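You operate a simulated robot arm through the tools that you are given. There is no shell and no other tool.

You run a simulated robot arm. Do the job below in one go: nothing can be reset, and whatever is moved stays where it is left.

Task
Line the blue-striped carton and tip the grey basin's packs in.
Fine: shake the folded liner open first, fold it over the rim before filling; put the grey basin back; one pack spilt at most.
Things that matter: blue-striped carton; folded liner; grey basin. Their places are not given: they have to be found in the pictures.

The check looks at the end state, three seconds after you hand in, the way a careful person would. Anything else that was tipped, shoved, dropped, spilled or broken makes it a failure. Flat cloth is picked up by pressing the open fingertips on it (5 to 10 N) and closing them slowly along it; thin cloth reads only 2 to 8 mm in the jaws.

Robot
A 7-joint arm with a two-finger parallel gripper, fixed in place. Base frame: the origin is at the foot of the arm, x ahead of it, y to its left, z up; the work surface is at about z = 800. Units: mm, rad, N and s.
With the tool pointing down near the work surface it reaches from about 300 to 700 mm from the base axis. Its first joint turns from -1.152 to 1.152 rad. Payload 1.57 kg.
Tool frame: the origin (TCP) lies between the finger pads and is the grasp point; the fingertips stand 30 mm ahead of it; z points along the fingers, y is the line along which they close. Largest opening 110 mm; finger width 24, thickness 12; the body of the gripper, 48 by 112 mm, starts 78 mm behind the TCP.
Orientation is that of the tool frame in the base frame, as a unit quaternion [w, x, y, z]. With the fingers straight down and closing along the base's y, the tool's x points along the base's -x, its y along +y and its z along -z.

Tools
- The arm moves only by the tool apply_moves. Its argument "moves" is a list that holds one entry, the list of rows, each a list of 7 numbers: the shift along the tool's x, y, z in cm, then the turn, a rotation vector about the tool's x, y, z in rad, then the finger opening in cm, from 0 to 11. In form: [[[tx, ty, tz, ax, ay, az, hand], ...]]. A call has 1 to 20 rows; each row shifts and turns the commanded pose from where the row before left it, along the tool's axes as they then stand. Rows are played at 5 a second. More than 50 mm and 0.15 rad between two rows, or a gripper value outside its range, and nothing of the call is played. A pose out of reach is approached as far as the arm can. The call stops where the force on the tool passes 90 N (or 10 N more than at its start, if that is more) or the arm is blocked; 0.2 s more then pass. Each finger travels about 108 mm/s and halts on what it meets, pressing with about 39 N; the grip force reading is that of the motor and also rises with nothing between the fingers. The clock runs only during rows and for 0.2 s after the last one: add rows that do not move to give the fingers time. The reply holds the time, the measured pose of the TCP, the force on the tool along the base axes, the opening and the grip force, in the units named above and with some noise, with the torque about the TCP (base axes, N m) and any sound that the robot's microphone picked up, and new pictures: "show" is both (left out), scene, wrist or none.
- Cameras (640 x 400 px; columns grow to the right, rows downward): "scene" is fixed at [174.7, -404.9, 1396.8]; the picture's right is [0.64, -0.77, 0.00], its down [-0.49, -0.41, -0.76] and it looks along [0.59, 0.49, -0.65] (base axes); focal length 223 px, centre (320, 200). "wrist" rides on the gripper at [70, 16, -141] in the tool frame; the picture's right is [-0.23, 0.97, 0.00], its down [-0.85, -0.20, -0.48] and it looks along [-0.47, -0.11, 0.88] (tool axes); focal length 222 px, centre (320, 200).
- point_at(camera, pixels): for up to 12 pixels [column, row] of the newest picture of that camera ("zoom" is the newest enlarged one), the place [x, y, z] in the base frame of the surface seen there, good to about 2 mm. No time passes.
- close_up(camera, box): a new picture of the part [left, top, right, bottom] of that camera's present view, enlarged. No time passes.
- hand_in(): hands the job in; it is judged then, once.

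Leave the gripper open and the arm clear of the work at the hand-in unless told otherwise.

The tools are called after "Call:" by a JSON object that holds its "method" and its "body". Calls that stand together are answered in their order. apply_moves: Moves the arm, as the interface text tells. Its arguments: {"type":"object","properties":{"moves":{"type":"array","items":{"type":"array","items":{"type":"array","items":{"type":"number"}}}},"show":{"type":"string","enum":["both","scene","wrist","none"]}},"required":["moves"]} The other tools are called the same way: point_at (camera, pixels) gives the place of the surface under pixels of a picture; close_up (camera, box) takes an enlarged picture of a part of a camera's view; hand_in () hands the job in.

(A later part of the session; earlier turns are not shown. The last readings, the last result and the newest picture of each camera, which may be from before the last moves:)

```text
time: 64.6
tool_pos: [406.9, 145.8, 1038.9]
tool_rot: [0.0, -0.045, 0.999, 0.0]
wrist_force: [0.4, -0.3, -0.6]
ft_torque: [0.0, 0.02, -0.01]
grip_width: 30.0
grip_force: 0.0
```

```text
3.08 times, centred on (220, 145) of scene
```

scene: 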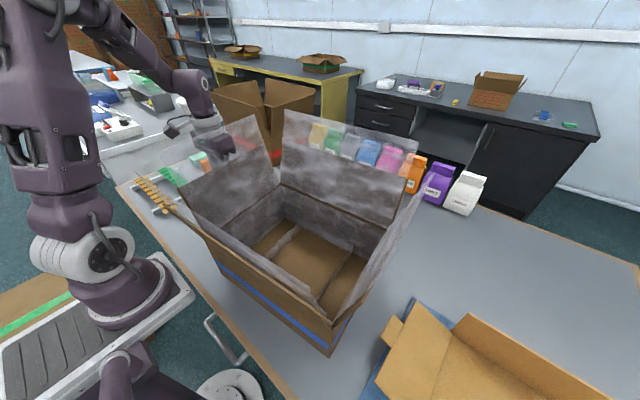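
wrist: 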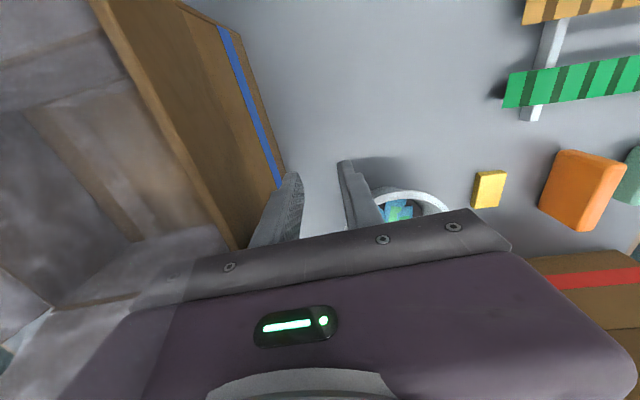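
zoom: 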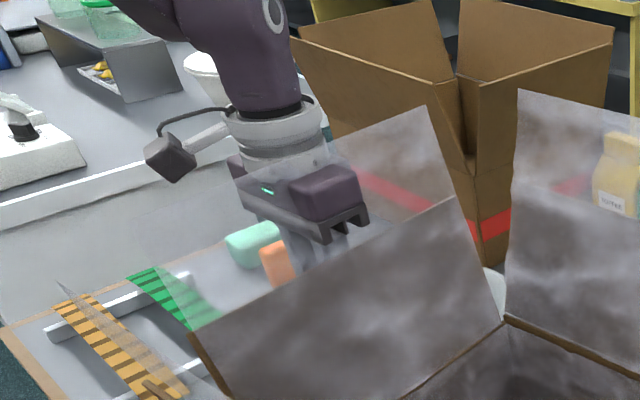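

No change, so something about the grip isn't right yet. Before trying more, I'll lift away and study the collar from above, looking for any tab, seam or loose edge that is meant to be held.

Call:
{"method": "apply_moves", "body": {"moves": [[[0, 2.0, -3.5, 0, 0, 0, 3], [0, 0, -4.8, 0, 0, 0, 5], [0, 0, -4.8, 0, 0, 0, 8], [0, 0, -4.8, 0, 0, 0, 11], [0, -3.0, -3.8, 0, 0, 0, 11], [0, -4.0, 0, 0, 0, 0, 11], [1.0, -4.8, 0, 0, 0, 0, 11], [2.0, -4.5, 0, 0, 0, 0, 11], [3.0, -3.5, 0, 0, 0, 0, 11], [3.0, -3.5, 0, 0, 0, 0, 11], [0, 0, 0, 0, 0, 0, 11]]], "show": "both"}}

Call:
{"method": "close_up", "body": {"camera": "wrist", "box": [0, 0, 640, 240]}}

Call:
{"method": "close_up", "body": {"camera": "scene", "box": [280, 130, 440, 350]}}

Call:
{"method": "close_up", "body": {"camera": "scene", "box": [160, 180, 340, 350]}}

```text
time: 67.0
tool_pos: [335.4, -74.0, 1258.4]
tool_rot: [0.0, -0.044, 0.999, 0.0]
wrist_force: [-0.4, -0.6, 0.1]
ft_torque: [0.03, 0.02, -0.01]
grip_width: 110.1
grip_force: 0.1
```

scene: 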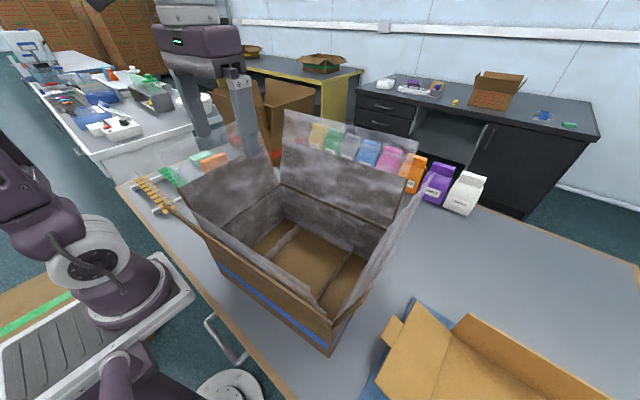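
wrist: 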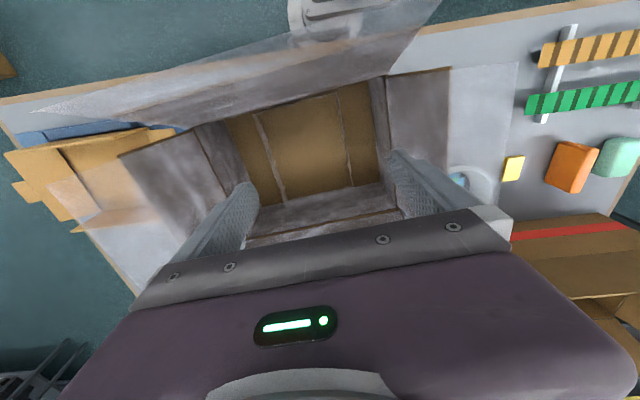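

```text
1.00 times, centred on (320, 120) of wrist (not enlarged: the box is as wide or as high as the picture)
```

zoom: 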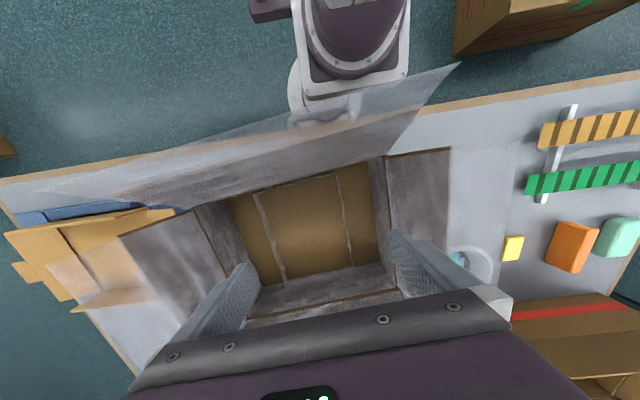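

```text
1.82 times, centred on (360, 240) of scene
```

zoom: 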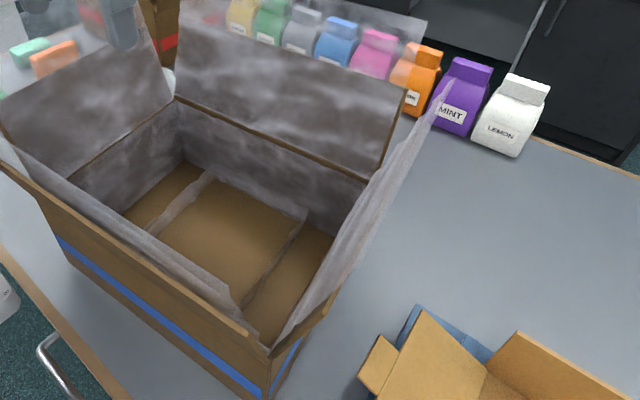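

```text
2.35 times, centred on (250, 265) of scene
```

zoom: 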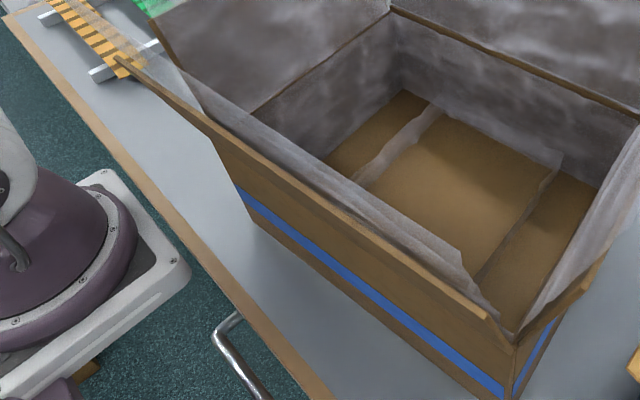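

I see no tab, only a plain film collar on each side. The brief says flat cloth is picked up by pressing the open fingertips on it at 5–10 N and closing them along it. On the near and far sides the fingers already close along the edge, so I can press on the flap's top edge there. First I'll measure the near flap edge.

Call:
{"method": "point_at", "body": {"camera": "wrist", "pixels": [[300, 30], [300, 40], [300, 50], [300, 60], [300, 70], [300, 80], [300, 90], [300, 100], [200, 70], [200, 80], [200, 90], [200, 110]]}}

Call:
{"method": "point_at", "body": {"camera": "scene", "pixels": [[175, 208], [190, 222], [210, 240], [230, 258], [250, 273], [270, 290], [290, 307], [310, 322], [180, 206], [200, 226], [330, 330], [340, 310]]}}

Call:
{"method": "close_up", "body": {"camera": "wrist", "box": [20, 0, 420, 200]}}

```text
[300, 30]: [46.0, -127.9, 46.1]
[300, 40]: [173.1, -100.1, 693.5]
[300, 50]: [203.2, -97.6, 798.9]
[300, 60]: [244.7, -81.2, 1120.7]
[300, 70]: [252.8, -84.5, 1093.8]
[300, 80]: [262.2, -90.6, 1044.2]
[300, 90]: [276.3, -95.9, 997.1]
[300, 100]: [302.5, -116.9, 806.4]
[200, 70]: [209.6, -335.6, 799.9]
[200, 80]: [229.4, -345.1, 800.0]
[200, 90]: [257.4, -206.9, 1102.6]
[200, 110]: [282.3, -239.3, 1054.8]
```

```text
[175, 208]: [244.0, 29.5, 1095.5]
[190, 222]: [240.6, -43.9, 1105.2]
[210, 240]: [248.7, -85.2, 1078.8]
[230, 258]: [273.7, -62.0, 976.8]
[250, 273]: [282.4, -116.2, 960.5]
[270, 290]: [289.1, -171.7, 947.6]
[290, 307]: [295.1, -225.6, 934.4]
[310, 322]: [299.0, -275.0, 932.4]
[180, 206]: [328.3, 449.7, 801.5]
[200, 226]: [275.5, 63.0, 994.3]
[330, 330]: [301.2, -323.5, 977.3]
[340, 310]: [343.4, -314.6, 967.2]
```

```text
1.60 times, centred on (220, 100) of wrist
```

zoom: 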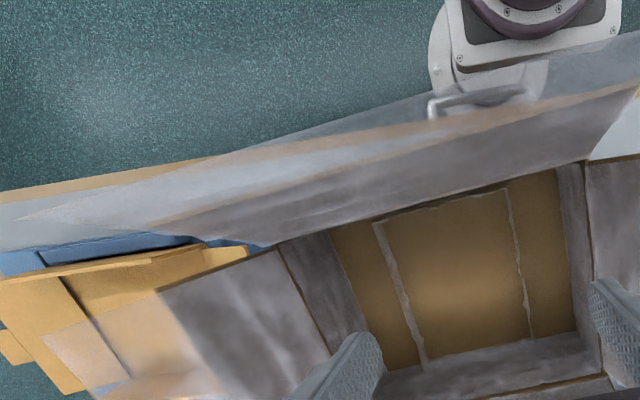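

The near flap's top edge is at about z≈1095 along u≈245 (for example at (253,-85)). I'll move over it at around (261,-177) with the fingers 50 mm apart along the edge, then come down to just above it.

Call:
{"method": "apply_moves", "body": {"moves": [[[2.0, -2.4, 0, 0, 0, 0, 8], [2.1, -2.4, 0, 0, 0, 0, 5], [2.1, -2.4, 0, 0, 0, 0, 5], [2.1, -2.4, 0, 0, 0, 0, 5], [0, 0, 4.0, 0, 0, 0, 5], [0, 0, 4.0, 0, 0, 0, 5], [0, 0, 3.0, 0, 0, 0, 5], [0, 0, 0, 0, 0, 0, 5]]], "show": "both"}}

Call:
{"method": "close_up", "body": {"camera": "scene", "box": [160, 130, 380, 330]}}

Call:
{"method": "close_up", "body": {"camera": "wrist", "box": [160, 60, 480, 260]}}

```text
time: 68.8
tool_pos: [264.7, -176.6, 1144.4]
tool_rot: [0.0, -0.045, 0.999, 0.0]
wrist_force: [0.5, 0.3, -0.1]
ft_torque: [0.01, 0.04, -0.03]
grip_width: 50.0
grip_force: 0.1
```

scene: 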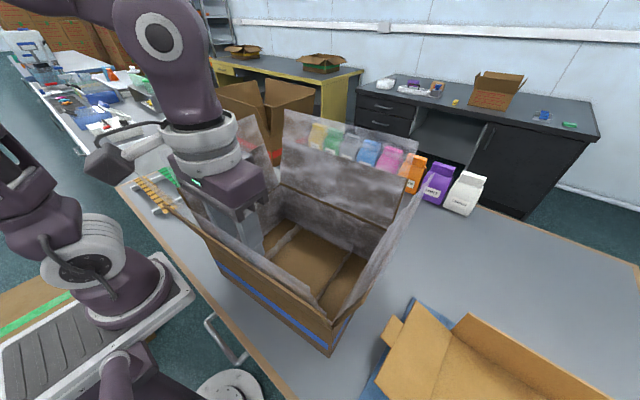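
wrist: 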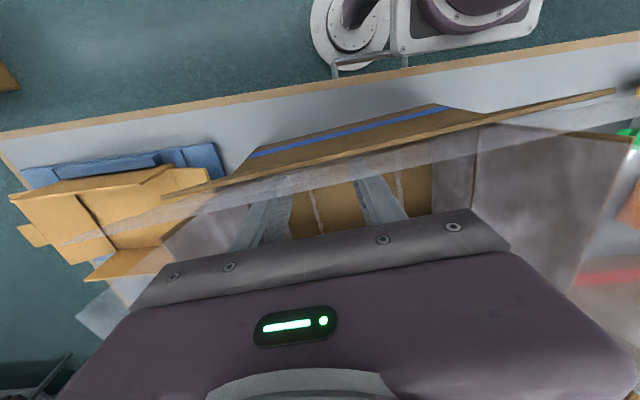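

```text
2.00 times, centred on (270, 230) of scene
```

zoom: 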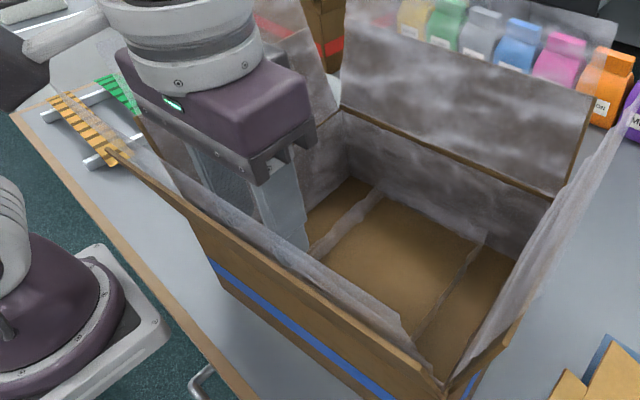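

```text
2.00 times, centred on (320, 160) of wrist
```

zoom: 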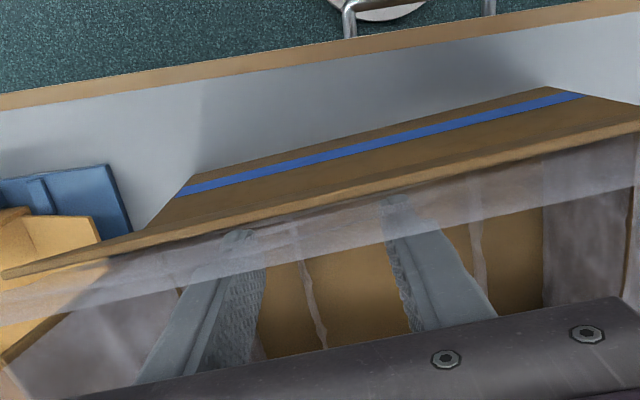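

The tips are over the flap edge. I'll lower in small steps until the press reads about 5–10 N.

Call:
{"method": "apply_moves", "body": {"moves": [[[0, 0, 1.0, 0, 0, 0, 5], [0, 0, 0.4, 0, 0, 0, 5], [0, 0, 0, 0, 0, 0, 5]]], "show": "none"}}

Call:
{"method": "apply_moves", "body": {"moves": [[[0, 0, 0.2, 0, 0, 0, 5], [0, 0, 0, 0, 0, 0, 5]]], "show": "none"}}

Call:
{"method": "apply_moves", "body": {"moves": [[[0, 0, 0.15, 0, 0, 0, 5], [0, 0, 0, 0, 0, 0, 5]]], "show": "none"}}

```text
time: 69.7
tool_pos: [264.1, -177.2, 1133.7]
tool_rot: [0.001, -0.044, 0.999, -0.001]
wrist_force: [-4.8, 10.0, 36.1]
ft_torque: [0.59, 0.51, -0.03]
grip_width: 50.3
grip_force: 0.1
stopped in row 3: the force on the tool passed its limit at 92 N (the readings are from after the stop); the commanded pose is now the measured one
```

```text
time: 70.2
tool_pos: [264.4, -176.5, 1133.5]
tool_rot: [0.002, -0.045, 0.999, -0.002]
wrist_force: [-5.7, 10.6, 38.0]
ft_torque: [0.85, 0.5, -0.01]
grip_width: 50.4
grip_force: 0.4
stopped in row 2: the force on the tool passed its limit at 99 N (the readings are from after the stop); the commanded pose is now the measured one
```

```text
time: 70.7
tool_pos: [264.6, -177.5, 1133.0]
tool_rot: [0.002, -0.045, 0.999, -0.002]
wrist_force: [-3.5, 12.2, 48.1]
ft_torque: [1.19, 0.3, 0.01]
grip_width: 50.6
grip_force: 0.9
stopped in row 2: the force on the tool passed its limit at 93 N (the readings are from after the stop); the commanded pose is now the measured one
```

The contact came earlier than I expected (tips at about 1104) and the push was far too strong. I'll back off right away and check that nothing moved.

Call:
{"method": "apply_moves", "body": {"moves": [[[0, 0, -0.3, 0, 0, 0, 5], [0, 0, 0, 0, 0, 0, 5]]], "show": "both"}}

Call:
{"method": "close_up", "body": {"camera": "scene", "box": [160, 130, 380, 330]}}

Call:
{"method": "close_up", "body": {"camera": "wrist", "box": [160, 60, 480, 260]}}

```text
time: 71.3
tool_pos: [263.9, -178.8, 1134.1]
tool_rot: [0.001, -0.044, 0.999, -0.003]
wrist_force: [0.1, -0.2, 0.0]
ft_torque: [0.0, 0.01, 0.0]
grip_width: 50.4
grip_force: 0.1
```

scene: 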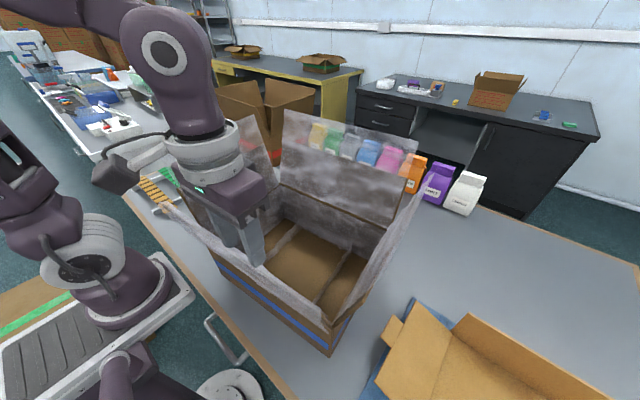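
wrist: 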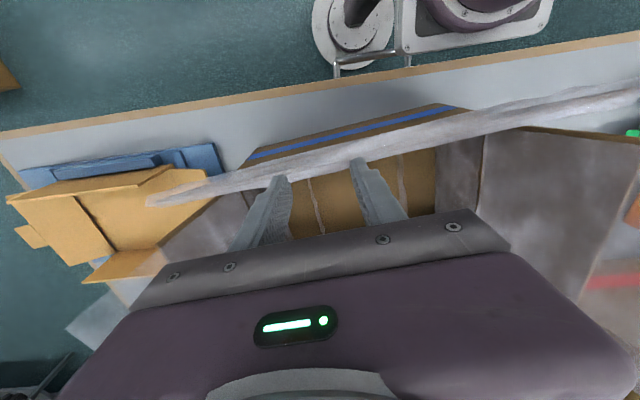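

```text
2.00 times, centred on (270, 230) of scene
```

zoom: 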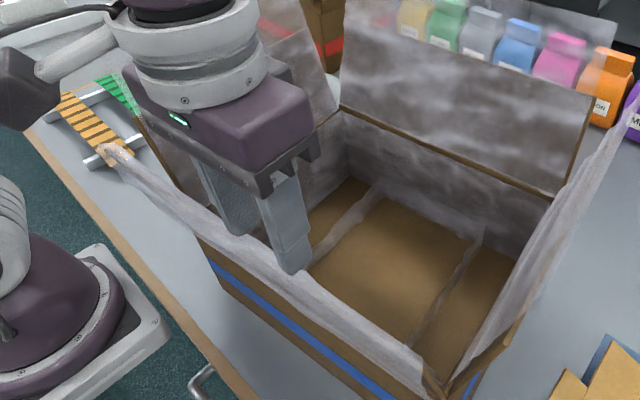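

```text
2.00 times, centred on (320, 160) of wrist
```

zoom: 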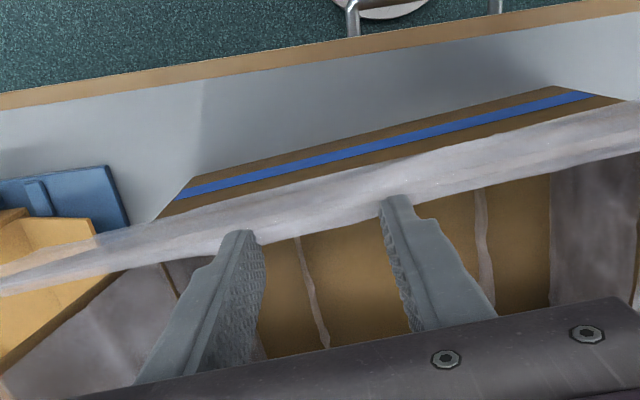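

That press did it. The near collar has folded down over the outside of the near flap, with the white band now lying across it from (150,200) to (640,90) in the wrist view. The carton hasn't shifted. So pressing down on the rim folds the collar, and I can do the other sides far more gently. I'll lift, go to the left rim with closed fingers and stop above it.

Call:
{"method": "apply_moves", "body": {"moves": [[[0, 0, -3.0, 0, 0, 0, 5], [0, 0, -3.5, 0, 0, 0, 5], [0, 0, -3.0, 0, 0, 0, 5], [-2.47, 3.76, 0, 0, 0, 0, 2], [-2.47, 3.76, 0, 0, 0, 0, 0], [-2.47, 3.76, 0, 0, 0, 0, 0], [-2.47, 3.76, 0, 0, 0, 0, 0], [-2.47, 3.76, 0, 0, 0, 0, 0], [-2.47, 3.76, 0, 0, 0, 0, 0], [-2.47, 3.76, 0, 0, 0, 0, 0], [0, 0, 3.5, 0, 0, 0, 0], [0, 0, 3.0, 0, 0, 0, 0], [0, 0, 0, 0, 0, 0, 0]]], "show": "both"}}

Call:
{"method": "close_up", "body": {"camera": "scene", "box": [130, 80, 410, 330]}}

```text
time: 74.1
tool_pos: [411.8, 100.3, 1164.7]
tool_rot: [0.002, -0.045, 0.999, -0.002]
wrist_force: [0.4, -0.1, -0.1]
ft_torque: [-0.02, -0.01, 0.03]
grip_width: 0.0
grip_force: 21.6
```

scene: 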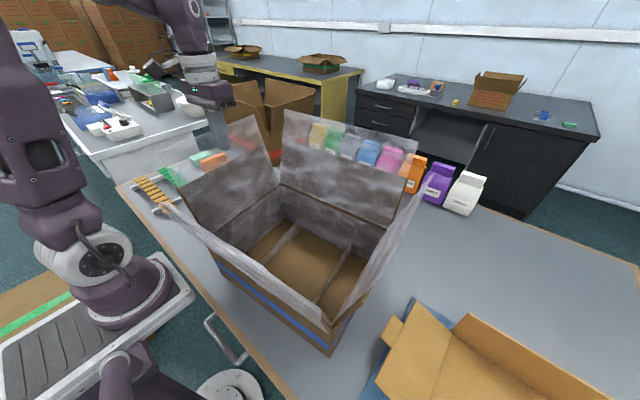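
wrist: 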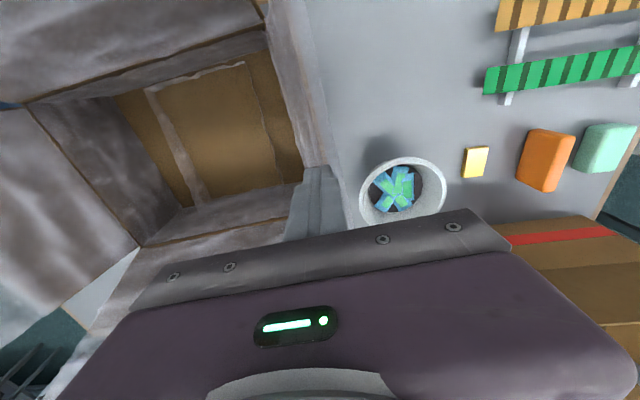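

```text
1.60 times, centred on (270, 205) of scene
```

zoom: 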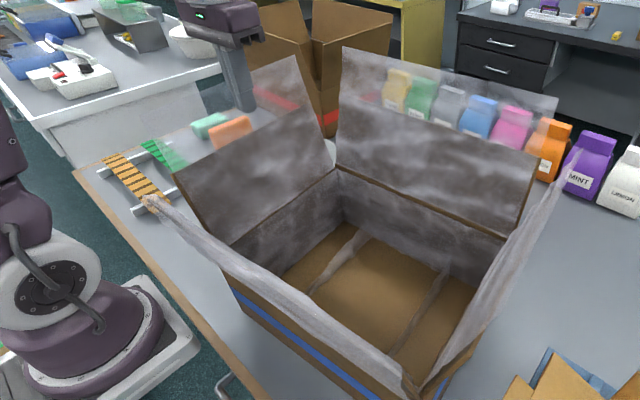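

The near side is now cuffed outside. At the left rim the tips are at about z=1135, directly over the edge. I'll lower in small steps, one call at a time.

Call:
{"method": "apply_moves", "body": {"moves": [[[0, 0, 0.8, 0, 0, 0, 0], [0, 0, 0.7, 0, 0, 0, 0], [0, 0, 0, 0, 0, 0, 0]]], "show": "none"}}

```text
time: 74.9
tool_pos: [412.2, 101.1, 1149.2]
tool_rot: [0.001, -0.046, 0.999, -0.002]
wrist_force: [0.6, 0.3, 0.4]
ft_torque: [-0.05, 0.02, 0.01]
grip_width: 0.0
grip_force: 21.4
```

No contact yet at z=1149. I'll step 5 mm.

Call:
{"method": "apply_moves", "body": {"moves": [[[0, 0, 0.3, 0, 0, 0, 0], [0, 0, 0.2, 0, 0, 0, 0], [0, 0, 0, 0, 0, 0, 0]]], "show": "none"}}

```text
time: 75.7
tool_pos: [412.5, 100.6, 1143.5]
tool_rot: [0.002, -0.046, 0.999, -0.003]
wrist_force: [0.3, -0.2, 1.2]
ft_torque: [0.02, 0.0, 0.0]
grip_width: 0.0
grip_force: 21.4
```

Still free at 1143.5. I'll step 4 mm.

Call:
{"method": "apply_moves", "body": {"moves": [[[0, 0, 0.2, 0, 0, 0, 0], [0, 0, 0.2, 0, 0, 0, 0], [0, 0, 0, 0, 0, 0, 0]]], "show": "none"}}

```text
time: 76.5
tool_pos: [413.1, 100.2, 1141.4]
tool_rot: [0.002, -0.045, 0.999, -0.003]
wrist_force: [0.1, -0.4, 0.0]
ft_torque: [0.0, -0.01, -0.05]
grip_width: 0.0
grip_force: 21.0
```

Still free. I'll keep stepping down 3–4 mm at a time.

Call:
{"method": "apply_moves", "body": {"moves": [[[0, 0, 0.2, 0, 0, 0, 0], [0, 0, 0.2, 0, 0, 0, 0], [0, 0, 0, 0, 0, 0, 0]]], "show": "none"}}

```text
time: 77.3
tool_pos: [412.2, 99.3, 1136.6]
tool_rot: [0.001, -0.046, 0.999, -0.002]
wrist_force: [-0.1, -0.1, -0.1]
ft_torque: [0.02, 0.0, 0.03]
grip_width: 0.0
grip_force: 21.3
```

At 1136.6 it's still free. I'll take 2 mm steps from here.

Call:
{"method": "apply_moves", "body": {"moves": [[[0, 0, 0.2, 0, 0, 0, 0], [0, 0, 0, 0, 0, 0, 0]]], "show": "none"}}

```text
time: 77.9
tool_pos: [412.0, 100.7, 1135.0]
tool_rot: [0.001, -0.045, 0.999, -0.003]
wrist_force: [0.8, -0.4, 0.1]
ft_torque: [0.03, -0.02, 0.04]
grip_width: 0.0
grip_force: 21.4
```

Free at 1135. Another 2 mm.

Call:
{"method": "apply_moves", "body": {"moves": [[[0, 0, 0.2, 0, 0, 0, 0], [0, 0, 0, 0, 0, 0, 0]]], "show": "none"}}

```text
time: 78.5
tool_pos: [412.1, 100.2, 1132.6]
tool_rot: [0.001, -0.045, 0.999, -0.002]
wrist_force: [0.2, -0.8, -0.2]
ft_torque: [-0.01, 0.02, -0.05]
grip_width: 0.1
grip_force: 21.4
```

Still free. Another 2 mm.

Call:
{"method": "apply_moves", "body": {"moves": [[[0, 0, 0.2, 0, 0, 0, 0], [0, 0, 0, 0, 0, 0, 0]]], "show": "none"}}

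```text
time: 79.1
tool_pos: [411.0, 99.9, 1132.3]
tool_rot: [0.001, -0.045, 0.999, -0.002]
wrist_force: [-0.8, -0.5, -0.7]
ft_torque: [0.0, -0.02, 0.01]
grip_width: 0.0
grip_force: 21.4
```

Another 2 mm, watching the force.

Call:
{"method": "apply_moves", "body": {"moves": [[[0, 0, 0.2, 0, 0, 0, 0], [0, 0, 0, 0, 0, 0, 0]]], "show": "none"}}

```text
time: 79.7
tool_pos: [412.1, 100.0, 1128.3]
tool_rot: [0.001, -0.046, 0.999, -0.002]
wrist_force: [-0.1, 1.0, -0.1]
ft_torque: [-0.01, 0.01, 0.02]
grip_width: 0.3
grip_force: 21.4
```

Still free at 1128, tips at about 1098. Another 2 mm.

Call:
{"method": "apply_moves", "body": {"moves": [[[0, 0, 0.2, 0, 0, 0, 0], [0, 0, 0, 0, 0, 0, 0]]], "show": "none"}}

```text
time: 80.3
tool_pos: [412.0, 100.5, 1126.4]
tool_rot: [0.002, -0.046, 0.999, -0.002]
wrist_force: [-1.5, 0.3, 3.2]
ft_torque: [0.05, 0.04, 0.0]
grip_width: 0.1
grip_force: 21.4
```

The reading is 3.2 N, which is first contact at tips ≈1096. I'll press 0.3 mm more to reach 5–10 N and look.

Call:
{"method": "apply_moves", "body": {"moves": [[[0, 0, 0.04, 0, 0, 0, 0], [0, 0, 0, 0, 0, 0, 0], [0, 0, 0, 0, 0, 0, 0]]], "show": "scene"}}

Call:
{"method": "close_up", "body": {"camera": "scene", "box": [130, 80, 330, 240]}}

```text
time: 81.1
tool_pos: [412.5, 100.8, 1126.2]
tool_rot: [0.001, -0.046, 0.999, -0.002]
wrist_force: [-3.5, 0.5, 8.1]
ft_torque: [0.05, 0.14, 0.02]
grip_width: 0.0
grip_force: 21.3
```

scene: 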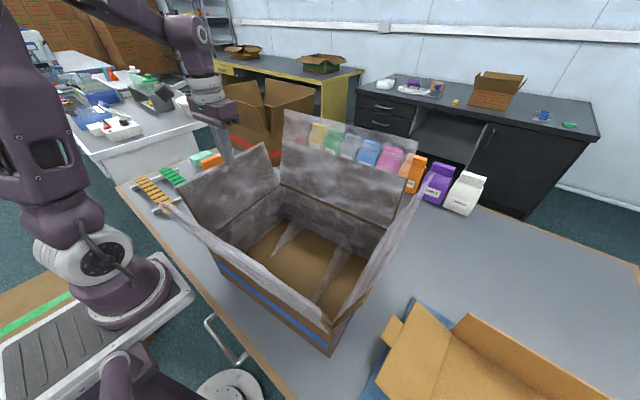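

```text
2.50 times, centred on (230, 160) of scene
```

zoom: 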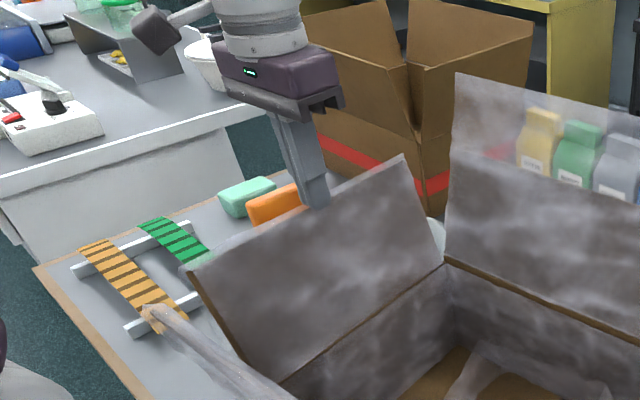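

The left collar has gone over the outside with only 8 N. Next is the far side. It's near the limit of reach, so I'll use its nearer part at u≈590, v≈-60, about (593,-7). I'll lift a little, move inward over the opening, then forward at TCP z≈1143.

Call:
{"method": "apply_moves", "body": {"moves": [[[0, 0, -1.7, 0, 0, 0, 0], [0, -4.1, 0, 0, 0, 0, 0], [0, -4.1, 0, 0, 0, 0, 0], [0, -4.1, 0, 0, 0, 0, 0], [-4.2, 0, 0, 0, 0, 0, 0], [-4.2, 0, 0, 0, 0, 0, 0], [-4.2, 0, 0, 0, 0, 0, 0], [-3.0, 0, 0, 0, 0, 0, 0], [0, 0, 0, 0, 0, 0, 0]]], "show": "both"}}

Call:
{"method": "close_up", "body": {"camera": "scene", "box": [200, 60, 440, 240]}}

```text
time: 83.1
tool_pos: [579.8, -8.5, 1143.0]
tool_rot: [0.001, -0.045, 0.999, -0.003]
wrist_force: [0.3, 0.0, 0.4]
ft_torque: [0.01, -0.03, 0.01]
grip_width: 0.0
grip_force: 21.4
```

scene: 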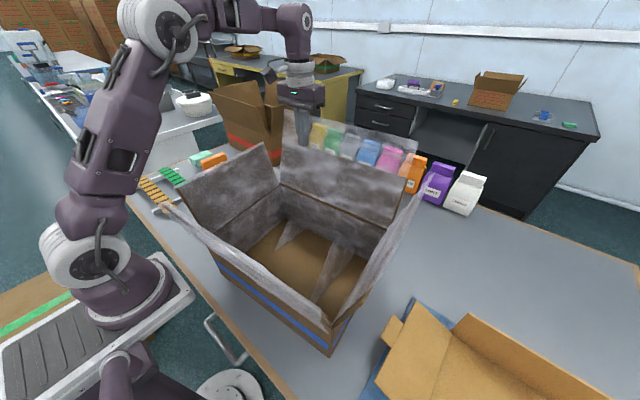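
wrist: 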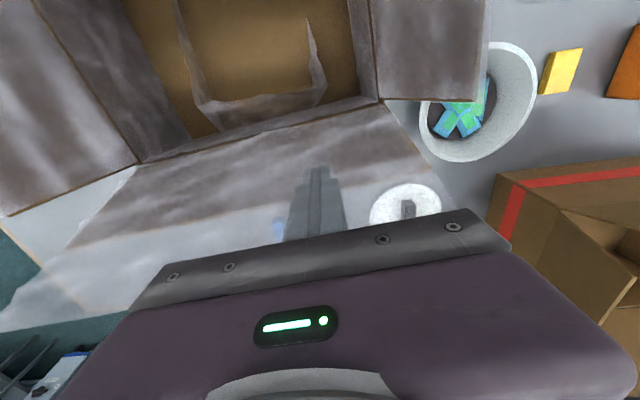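

```text
2.22 times, centred on (320, 150) of scene
```

zoom: 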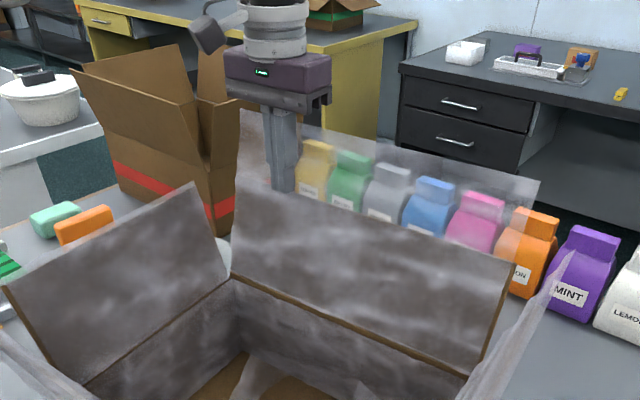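

The hand reached (580,-8.5,1143). I'll measure the far flap's top edge in the wrist view before pressing.

Call:
{"method": "point_at", "body": {"camera": "wrist", "pixels": [[250, 170], [250, 180], [250, 190], [250, 200], [250, 210], [250, 220], [250, 230], [360, 150], [360, 160], [360, 170], [360, 180], [360, 190]]}}

Call:
{"method": "point_at", "body": {"camera": "scene", "pixels": [[284, 146], [290, 149], [300, 152], [310, 156], [320, 159], [340, 166], [360, 174], [380, 182], [398, 190], [286, 143], [300, 149], [320, 156]]}}

```text
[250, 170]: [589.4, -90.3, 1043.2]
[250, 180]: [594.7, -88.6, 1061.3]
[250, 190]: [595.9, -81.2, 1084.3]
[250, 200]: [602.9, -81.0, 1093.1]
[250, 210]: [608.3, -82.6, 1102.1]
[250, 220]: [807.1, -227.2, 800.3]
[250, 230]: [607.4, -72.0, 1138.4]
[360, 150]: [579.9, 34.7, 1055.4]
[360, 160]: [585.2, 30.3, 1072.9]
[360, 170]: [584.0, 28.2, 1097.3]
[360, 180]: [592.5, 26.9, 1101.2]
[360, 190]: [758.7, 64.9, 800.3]
```

```text
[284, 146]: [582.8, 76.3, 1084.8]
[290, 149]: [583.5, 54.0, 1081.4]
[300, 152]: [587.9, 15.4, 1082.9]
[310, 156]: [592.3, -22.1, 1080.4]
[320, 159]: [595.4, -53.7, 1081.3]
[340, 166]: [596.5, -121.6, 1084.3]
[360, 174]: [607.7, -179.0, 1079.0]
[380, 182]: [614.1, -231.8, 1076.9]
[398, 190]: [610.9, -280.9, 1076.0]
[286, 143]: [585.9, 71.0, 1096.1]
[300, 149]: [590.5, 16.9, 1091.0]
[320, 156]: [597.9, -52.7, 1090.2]
```

The far edge at this spot is at u≈590, z≈1097. I'll shift forward 13 mm and lower in small steps.

Call:
{"method": "apply_moves", "body": {"moves": [[[-1.3, 0, 0, 0, 0, 0, 0], [0, 0, 0.5, 0, 0, 0, 0], [0, 0, 0.3, 0, 0, 0, 0], [0, 0, 0, 0, 0, 0, 0]]], "show": "none"}}

```text
time: 84.1
tool_pos: [592.4, -6.3, 1135.6]
tool_rot: [0.002, -0.045, 0.999, -0.002]
wrist_force: [-0.3, 0.7, -0.6]
ft_torque: [-0.03, -0.02, -0.01]
grip_width: 0.0
grip_force: 21.3
```

Free at 1135.6. I'll step 3 mm.

Call:
{"method": "apply_moves", "body": {"moves": [[[0, 0, 0.15, 0, 0, 0, 0], [0, 0, 0.15, 0, 0, 0, 0], [0, 0, 0, 0, 0, 0, 0]]], "show": "none"}}

```text
time: 84.9
tool_pos: [592.5, -7.2, 1133.1]
tool_rot: [0.002, -0.045, 0.999, -0.002]
wrist_force: [0.9, 2.1, 4.9]
ft_torque: [0.07, -0.06, 0.01]
grip_width: 0.2
grip_force: 21.6
```

Contact at 4.9 N. I'll press a touch more and look.

Call:
{"method": "apply_moves", "body": {"moves": [[[0, 0, 0.03, 0, 0, 0, 0], [0, 0, 0, 0, 0, 0, 0], [0, 0, 0, 0, 0, 0, 0]]], "show": "both"}}

Call:
{"method": "close_up", "body": {"camera": "scene", "box": [200, 60, 440, 240]}}

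```text
time: 85.7
tool_pos: [591.5, -7.0, 1133.8]
tool_rot: [0.002, -0.045, 0.999, -0.004]
wrist_force: [3.0, 1.4, 11.8]
ft_torque: [0.08, -0.13, 0.02]
grip_width: 0.0
grip_force: 21.6
```

scene: 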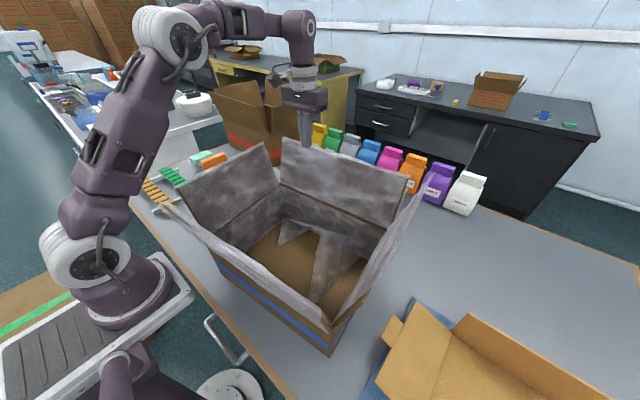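
wrist: 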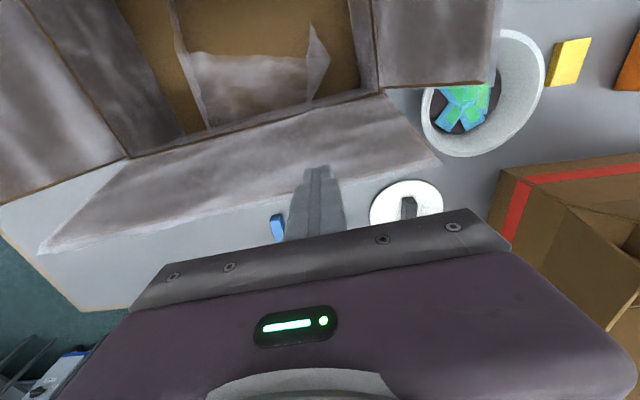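

```text
2.22 times, centred on (320, 150) of scene
```

zoom: 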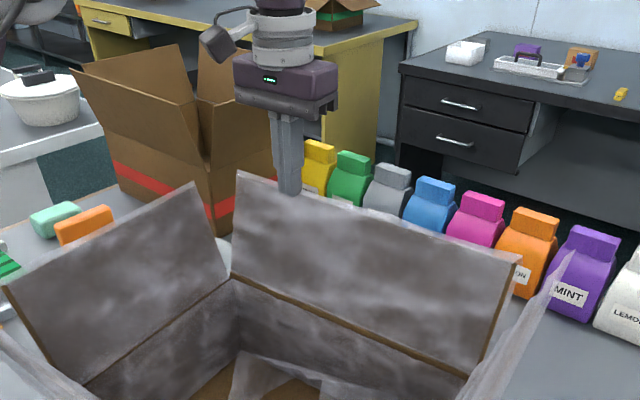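

The far collar is folded over too. Last is the right side, with its edge near v≈-378, around (452,-339). I'll lift, draw back over the opening and go across to just short of that edge.

Call:
{"method": "apply_moves", "body": {"moves": [[[0, 0, -1.2, 0, 0, 0, 0], [4.2, 0, 0, 0, 0, 0, 0], [4.2, 0, -0.4, 0, 0, 0, 0], [4.2, 0, -0.4, 0, 0, 0, 0], [4.2, 0, 0, 0, 0, 0, 0], [0, -4.5, 0, 0, 0, 0, 0], [0, -4.5, 0, 0, 0, 0, 0], [0, -4.5, 0, 0, 0, 0, 0], [0, -4.5, 0, 0, 0, 0, 0], [0, -4.5, 0, 0, 0, 0, 0], [0, -4.5, 0, 0, 0, 0, 0], [0, -3.0, 0, 0, 0, 0, 0], [0, 0, 0, 0, 0, 0, 0]]], "show": "both"}}

Call:
{"method": "close_up", "body": {"camera": "scene", "box": [200, 120, 440, 350]}}

Call:
{"method": "close_up", "body": {"camera": "wrist", "box": [120, 0, 520, 250]}}

```text
time: 88.5
tool_pos: [450.4, -322.5, 1152.6]
tool_rot: [0.001, -0.046, 0.999, -0.002]
wrist_force: [0.0, -0.2, 0.9]
ft_torque: [-0.02, 0.02, 0.02]
grip_width: 0.0
grip_force: 21.9
```

scene: 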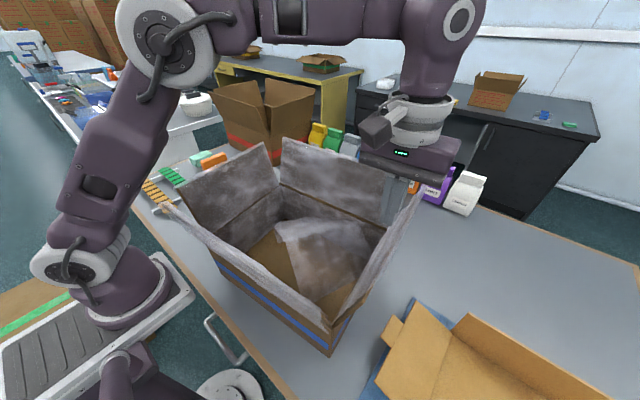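
wrist: 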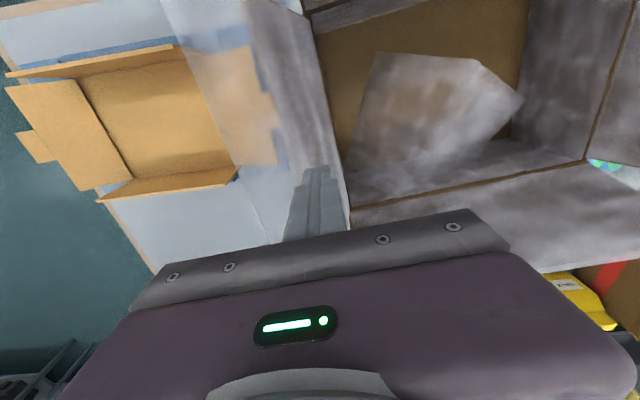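

```text
1.74 times, centred on (320, 235) of scene
```

zoom: 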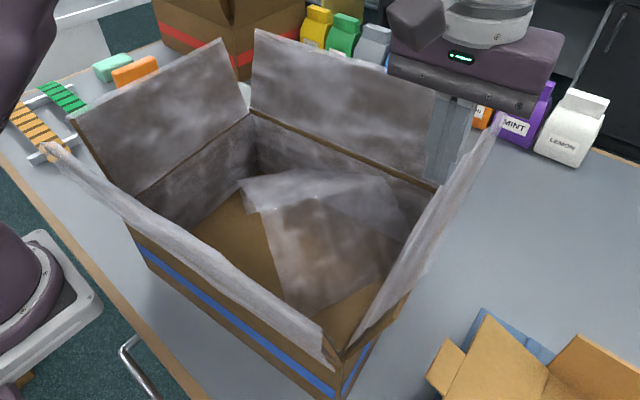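

```text
1.60 times, centred on (320, 125) of wrist
```

zoom: 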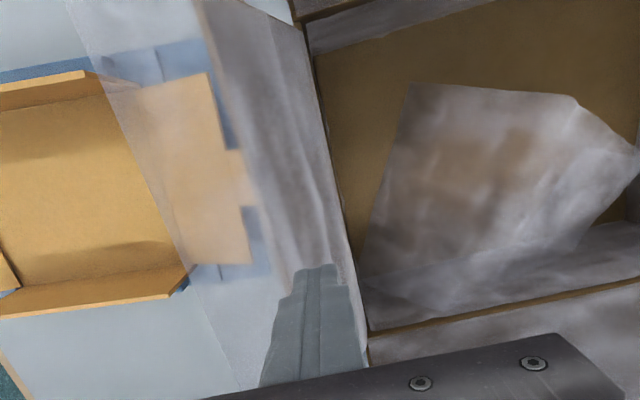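

The right rim isn't folded yet, but a sheet of liner inside the carton now looks tilted and skewed, at about (420,100) in the wrist view. I'll check that before going on by sampling its heights.

Call:
{"method": "point_at", "body": {"camera": "wrist", "pixels": [[380, 60], [420, 65], [470, 65], [500, 90], [480, 130], [440, 110], [400, 110], [380, 150], [430, 150], [360, 170], [460, 90], [345, 100]]}}

Call:
{"method": "point_at", "body": {"camera": "scene", "pixels": [[280, 228], [300, 230], [330, 230], [355, 225], [370, 255], [315, 280], [300, 260], [290, 240], [330, 250], [350, 270], [260, 250], [320, 300]]}}

Call:
{"method": "close_up", "body": {"camera": "scene", "box": [230, 190, 400, 320]}}

```text
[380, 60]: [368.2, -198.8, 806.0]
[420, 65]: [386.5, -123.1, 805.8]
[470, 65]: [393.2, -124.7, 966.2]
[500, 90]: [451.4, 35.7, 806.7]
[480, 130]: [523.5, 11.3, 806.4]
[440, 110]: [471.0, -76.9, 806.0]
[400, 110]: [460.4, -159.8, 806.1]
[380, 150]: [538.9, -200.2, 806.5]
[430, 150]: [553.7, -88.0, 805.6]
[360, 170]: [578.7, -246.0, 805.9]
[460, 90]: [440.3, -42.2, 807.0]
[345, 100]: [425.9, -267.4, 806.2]
```

```text
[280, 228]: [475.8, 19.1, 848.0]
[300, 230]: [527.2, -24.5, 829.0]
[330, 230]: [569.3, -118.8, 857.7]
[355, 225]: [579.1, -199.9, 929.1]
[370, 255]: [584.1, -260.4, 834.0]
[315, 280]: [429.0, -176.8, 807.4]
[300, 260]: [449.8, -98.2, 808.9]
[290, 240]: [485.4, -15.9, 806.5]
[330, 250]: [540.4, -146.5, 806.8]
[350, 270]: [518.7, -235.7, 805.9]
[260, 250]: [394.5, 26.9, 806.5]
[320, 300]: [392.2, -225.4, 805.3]
```

```text
3.08 times, centred on (315, 255) of scene
```

zoom: 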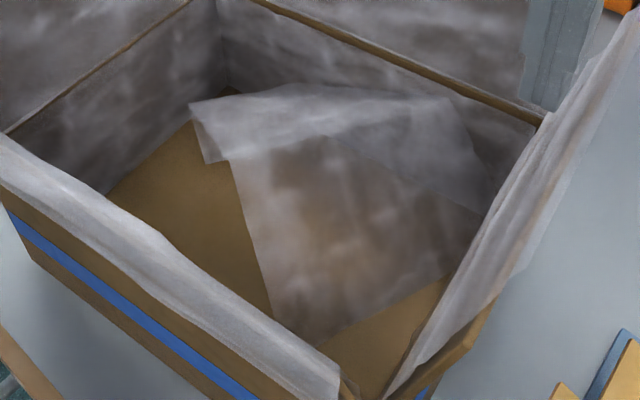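

Some of these samples, such as (393,-125,966), are well above the floor, so part of the liner is standing up inside. I'll hold still for a second to see whether it's still moving.

Call:
{"method": "apply_moves", "body": {"moves": [[[0, 0, 0, 0, 0, 0, 0], [0, 0, 0, 0, 0, 0, 0], [0, 0, 0, 0, 0, 0, 0], [0, 0, 0, 0, 0, 0, 0], [0, 0, 0, 0, 0, 0, 0]]], "show": "both"}}

Call:
{"method": "close_up", "body": {"camera": "scene", "box": [230, 190, 400, 320]}}

Call:
{"method": "close_up", "body": {"camera": "wrist", "box": [300, 0, 640, 230]}}

```text
time: 89.7
tool_pos: [450.8, -321.4, 1152.1]
tool_rot: [0.002, -0.045, 0.999, -0.003]
wrist_force: [-0.4, 0.0, -0.1]
ft_torque: [-0.02, -0.02, -0.02]
grip_width: 0.2
grip_force: 21.3
```

scene: 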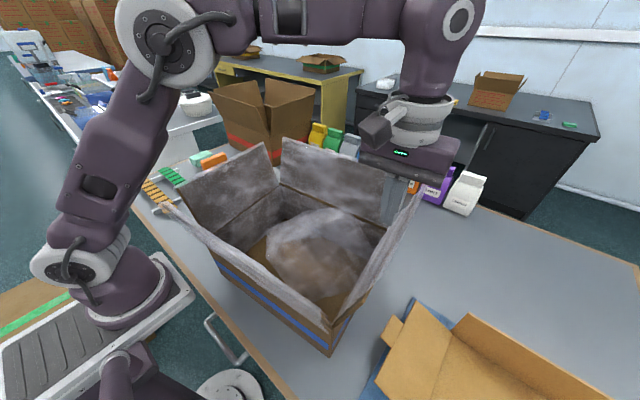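
wrist: 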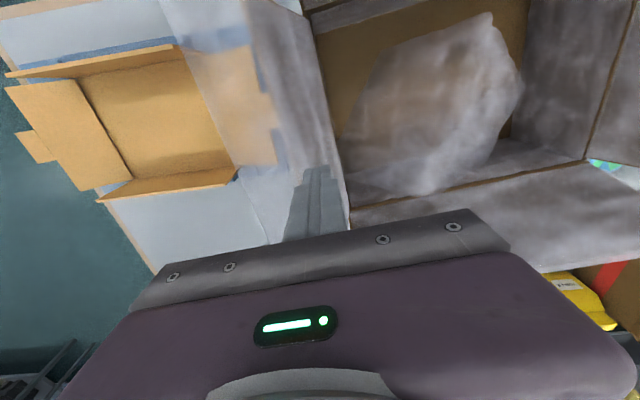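

```text
3.08 times, centred on (315, 255) of scene
```

zoom: 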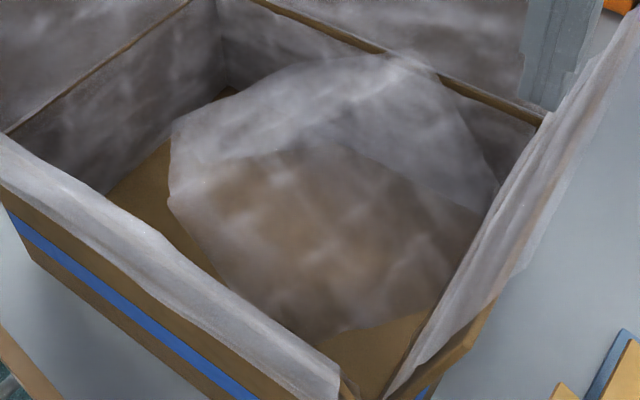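

```text
1.74 times, centred on (470, 115) of wrist
```

zoom: 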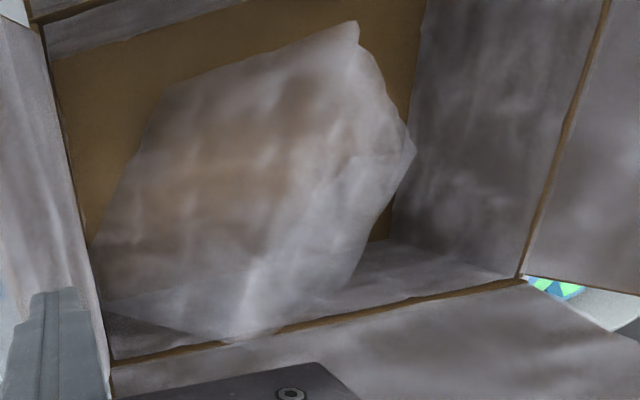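

The standing shape keeps changing by itself while the hand is still. It seems to be the loose body of the bag shifting inside the carton. I'll finish the right collar now: 20 mm further out to v≈-381, then gently down.

Call:
{"method": "apply_moves", "body": {"moves": [[[0, -2.0, 0, 0, 0, 0, 0], [0, 0, 0.6, 0, 0, 0, 0], [0, 0, 0.6, 0, 0, 0, 0], [0, 0, 0, 0, 0, 0, 0]]], "show": "none"}}

```text
time: 90.7
tool_pos: [452.2, -341.0, 1141.3]
tool_rot: [0.001, -0.045, 0.999, -0.002]
wrist_force: [0.0, 0.3, 0.4]
ft_torque: [-0.01, 0.03, 0.0]
grip_width: 0.0
grip_force: 21.3
```

Free at 1141. I'll step 4 mm.

Call:
{"method": "apply_moves", "body": {"moves": [[[0, 0, 0.2, 0, 0, 0, 0], [0, 0, 0.2, 0, 0, 0, 0], [0, 0, 0, 0, 0, 0, 0]]], "show": "none"}}

```text
time: 91.5
tool_pos: [452.7, -341.3, 1138.1]
tool_rot: [0.001, -0.046, 0.999, -0.002]
wrist_force: [0.4, -0.1, -0.3]
ft_torque: [0.02, 0.0, -0.03]
grip_width: 0.2
grip_force: 20.8
```

Free at 1138. I'll step 3 mm.

Call:
{"method": "apply_moves", "body": {"moves": [[[0, 0, 0.15, 0, 0, 0, 0], [0, 0, 0.15, 0, 0, 0, 0], [0, 0, 0, 0, 0, 0, 0]]], "show": "none"}}

```text
time: 92.3
tool_pos: [452.5, -341.2, 1135.8]
tool_rot: [0.002, -0.045, 0.999, -0.002]
wrist_force: [0.6, 0.2, -0.3]
ft_torque: [-0.02, 0.0, 0.0]
grip_width: 0.4
grip_force: 21.6
```

Free at 1135.8. I'll step 2 mm.

Call:
{"method": "apply_moves", "body": {"moves": [[[0, 0, 0.2, 0, 0, 0, 0], [0, 0, 0, 0, 0, 0, 0]]], "show": "none"}}

```text
time: 92.9
tool_pos: [452.9, -341.4, 1132.4]
tool_rot: [0.0, -0.045, 0.999, -0.002]
wrist_force: [0.6, 0.4, 0.2]
ft_torque: [0.01, 0.0, 0.0]
grip_width: 0.2
grip_force: 21.8
```

Still free. I'll step 2 mm.

Call:
{"method": "apply_moves", "body": {"moves": [[[0, 0, 0.2, 0, 0, 0, 0], [0, 0, 0, 0, 0, 0, 0]]], "show": "none"}}

```text
time: 93.5
tool_pos: [453.7, -342.4, 1130.7]
tool_rot: [0.002, -0.046, 0.999, -0.003]
wrist_force: [-0.6, -0.3, 0.6]
ft_torque: [-0.01, 0.0, 0.01]
grip_width: 0.3
grip_force: 21.6
```

Still free. I'll step 2 mm.

Call:
{"method": "apply_moves", "body": {"moves": [[[0, 0, 0.2, 0, 0, 0, 0], [0, 0, 0, 0, 0, 0, 0]]], "show": "none"}}

```text
time: 94.1
tool_pos: [452.5, -340.2, 1129.4]
tool_rot: [0.002, -0.045, 0.999, -0.002]
wrist_force: [-0.7, 0.0, -0.9]
ft_torque: [0.02, -0.01, 0.01]
grip_width: 0.0
grip_force: 21.4
```

Another 2 mm, then a look at the scene.

Call:
{"method": "apply_moves", "body": {"moves": [[[0, 0, 0.2, 0, 0, 0, 0], [0, 0, 0, 0, 0, 0, 0]]], "show": "both"}}

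Call:
{"method": "close_up", "body": {"camera": "scene", "box": [230, 130, 430, 330]}}

Call:
{"method": "close_up", "body": {"camera": "wrist", "box": [200, 0, 640, 240]}}

```text
time: 94.7
tool_pos: [452.5, -341.6, 1127.0]
tool_rot: [0.002, -0.044, 0.999, -0.002]
wrist_force: [-0.3, -0.2, 1.7]
ft_torque: [-0.02, 0.02, 0.0]
grip_width: 0.0
grip_force: 21.6
```

scene: 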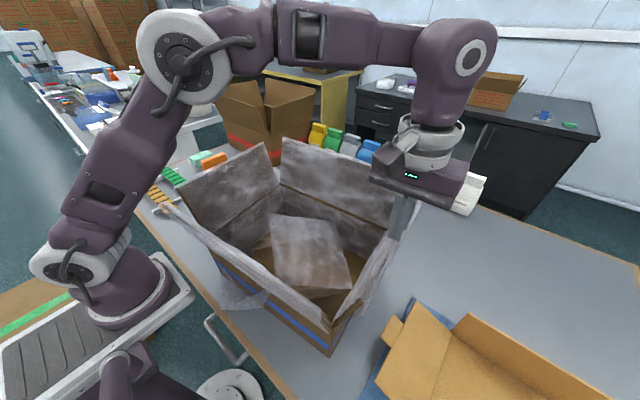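
wrist: 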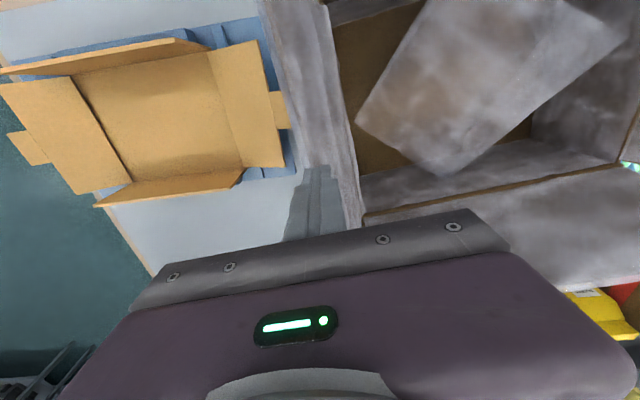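

```text
2.00 times, centred on (330, 230) of scene
```

zoom: 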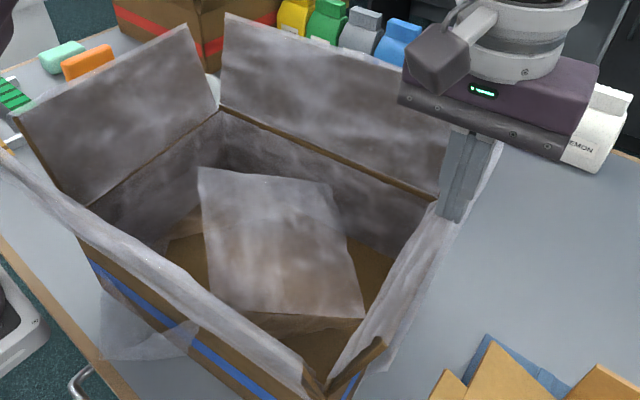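

```text
1.45 times, centred on (420, 120) of wrist
```

zoom: 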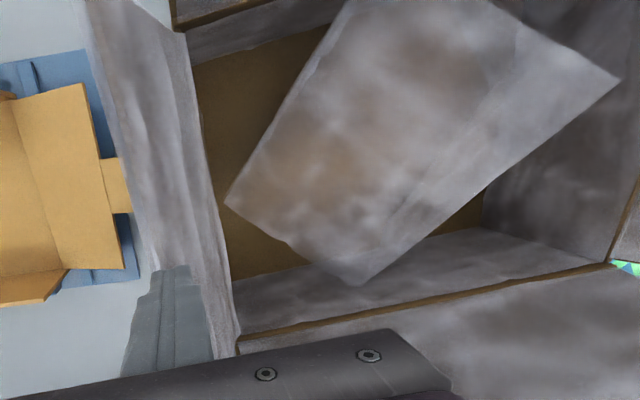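

The right collar is over as well, with its band lying outside the right flap in the wrist view. But the loose bag shape inside keeps turning over. I'll lift the hand clear and watch it.

Call:
{"method": "apply_moves", "body": {"moves": [[[0, 0, -2.0, 0, 0, 0, 0], [0, 0, -4.0, 0, 0, 0, 0], [0, 0, -3.0, 0, 0, 0, 0], [0, 0, 0, 0, 0, 0, 2], [0, 0, 0, 0, 0, 0, 2]]], "show": "both"}}

Call:
{"method": "close_up", "body": {"camera": "scene", "box": [190, 130, 430, 350]}}

Call:
{"method": "point_at", "body": {"camera": "scene", "pixels": [[240, 290], [230, 300], [250, 285], [300, 240], [330, 240], [275, 215], [325, 220], [345, 290], [290, 280], [310, 260], [260, 250], [365, 260]]}}

```text
time: 95.9
tool_pos: [452.4, -337.6, 1215.8]
tool_rot: [0.002, -0.044, 0.999, -0.003]
wrist_force: [0.2, -0.4, 0.1]
ft_torque: [0.0, 0.01, 0.02]
grip_width: 19.9
grip_force: 0.1
```

scene: 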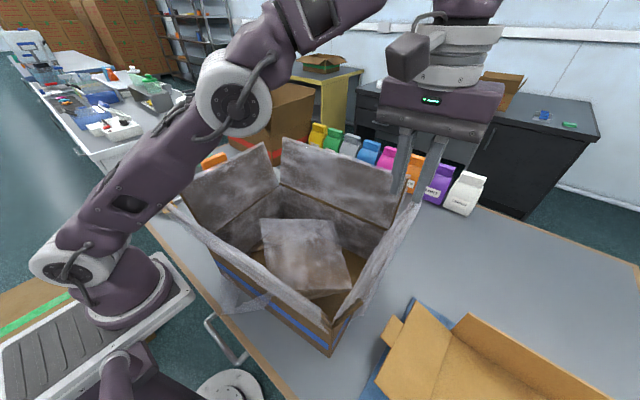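
wrist: 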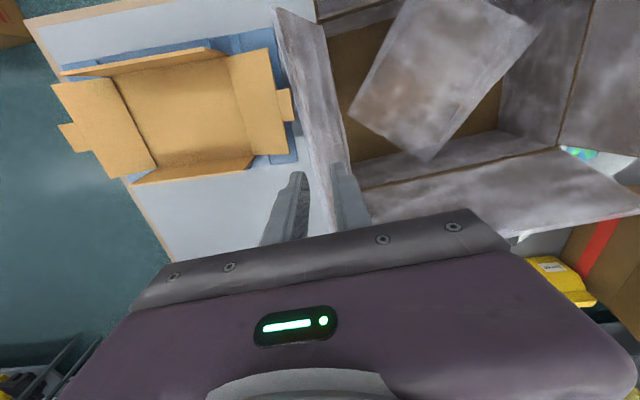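

```text
1.82 times, centred on (310, 240) of scene
```

zoom: 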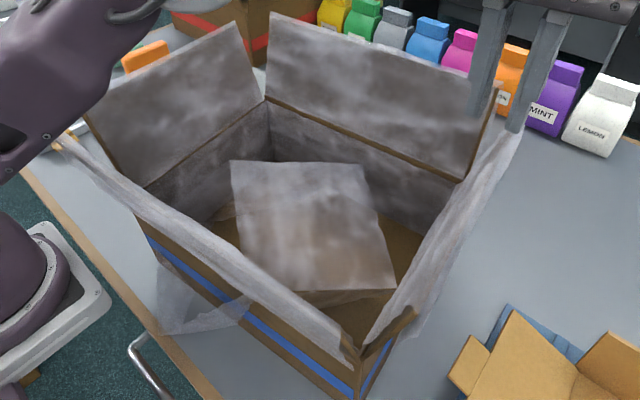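

```text
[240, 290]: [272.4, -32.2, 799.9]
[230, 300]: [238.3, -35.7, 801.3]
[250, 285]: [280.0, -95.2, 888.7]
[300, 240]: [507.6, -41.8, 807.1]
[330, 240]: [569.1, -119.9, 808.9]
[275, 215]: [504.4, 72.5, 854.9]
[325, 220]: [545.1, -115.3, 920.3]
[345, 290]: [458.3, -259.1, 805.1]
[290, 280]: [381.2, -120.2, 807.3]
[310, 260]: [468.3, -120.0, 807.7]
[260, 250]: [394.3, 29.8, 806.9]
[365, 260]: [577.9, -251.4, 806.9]
```

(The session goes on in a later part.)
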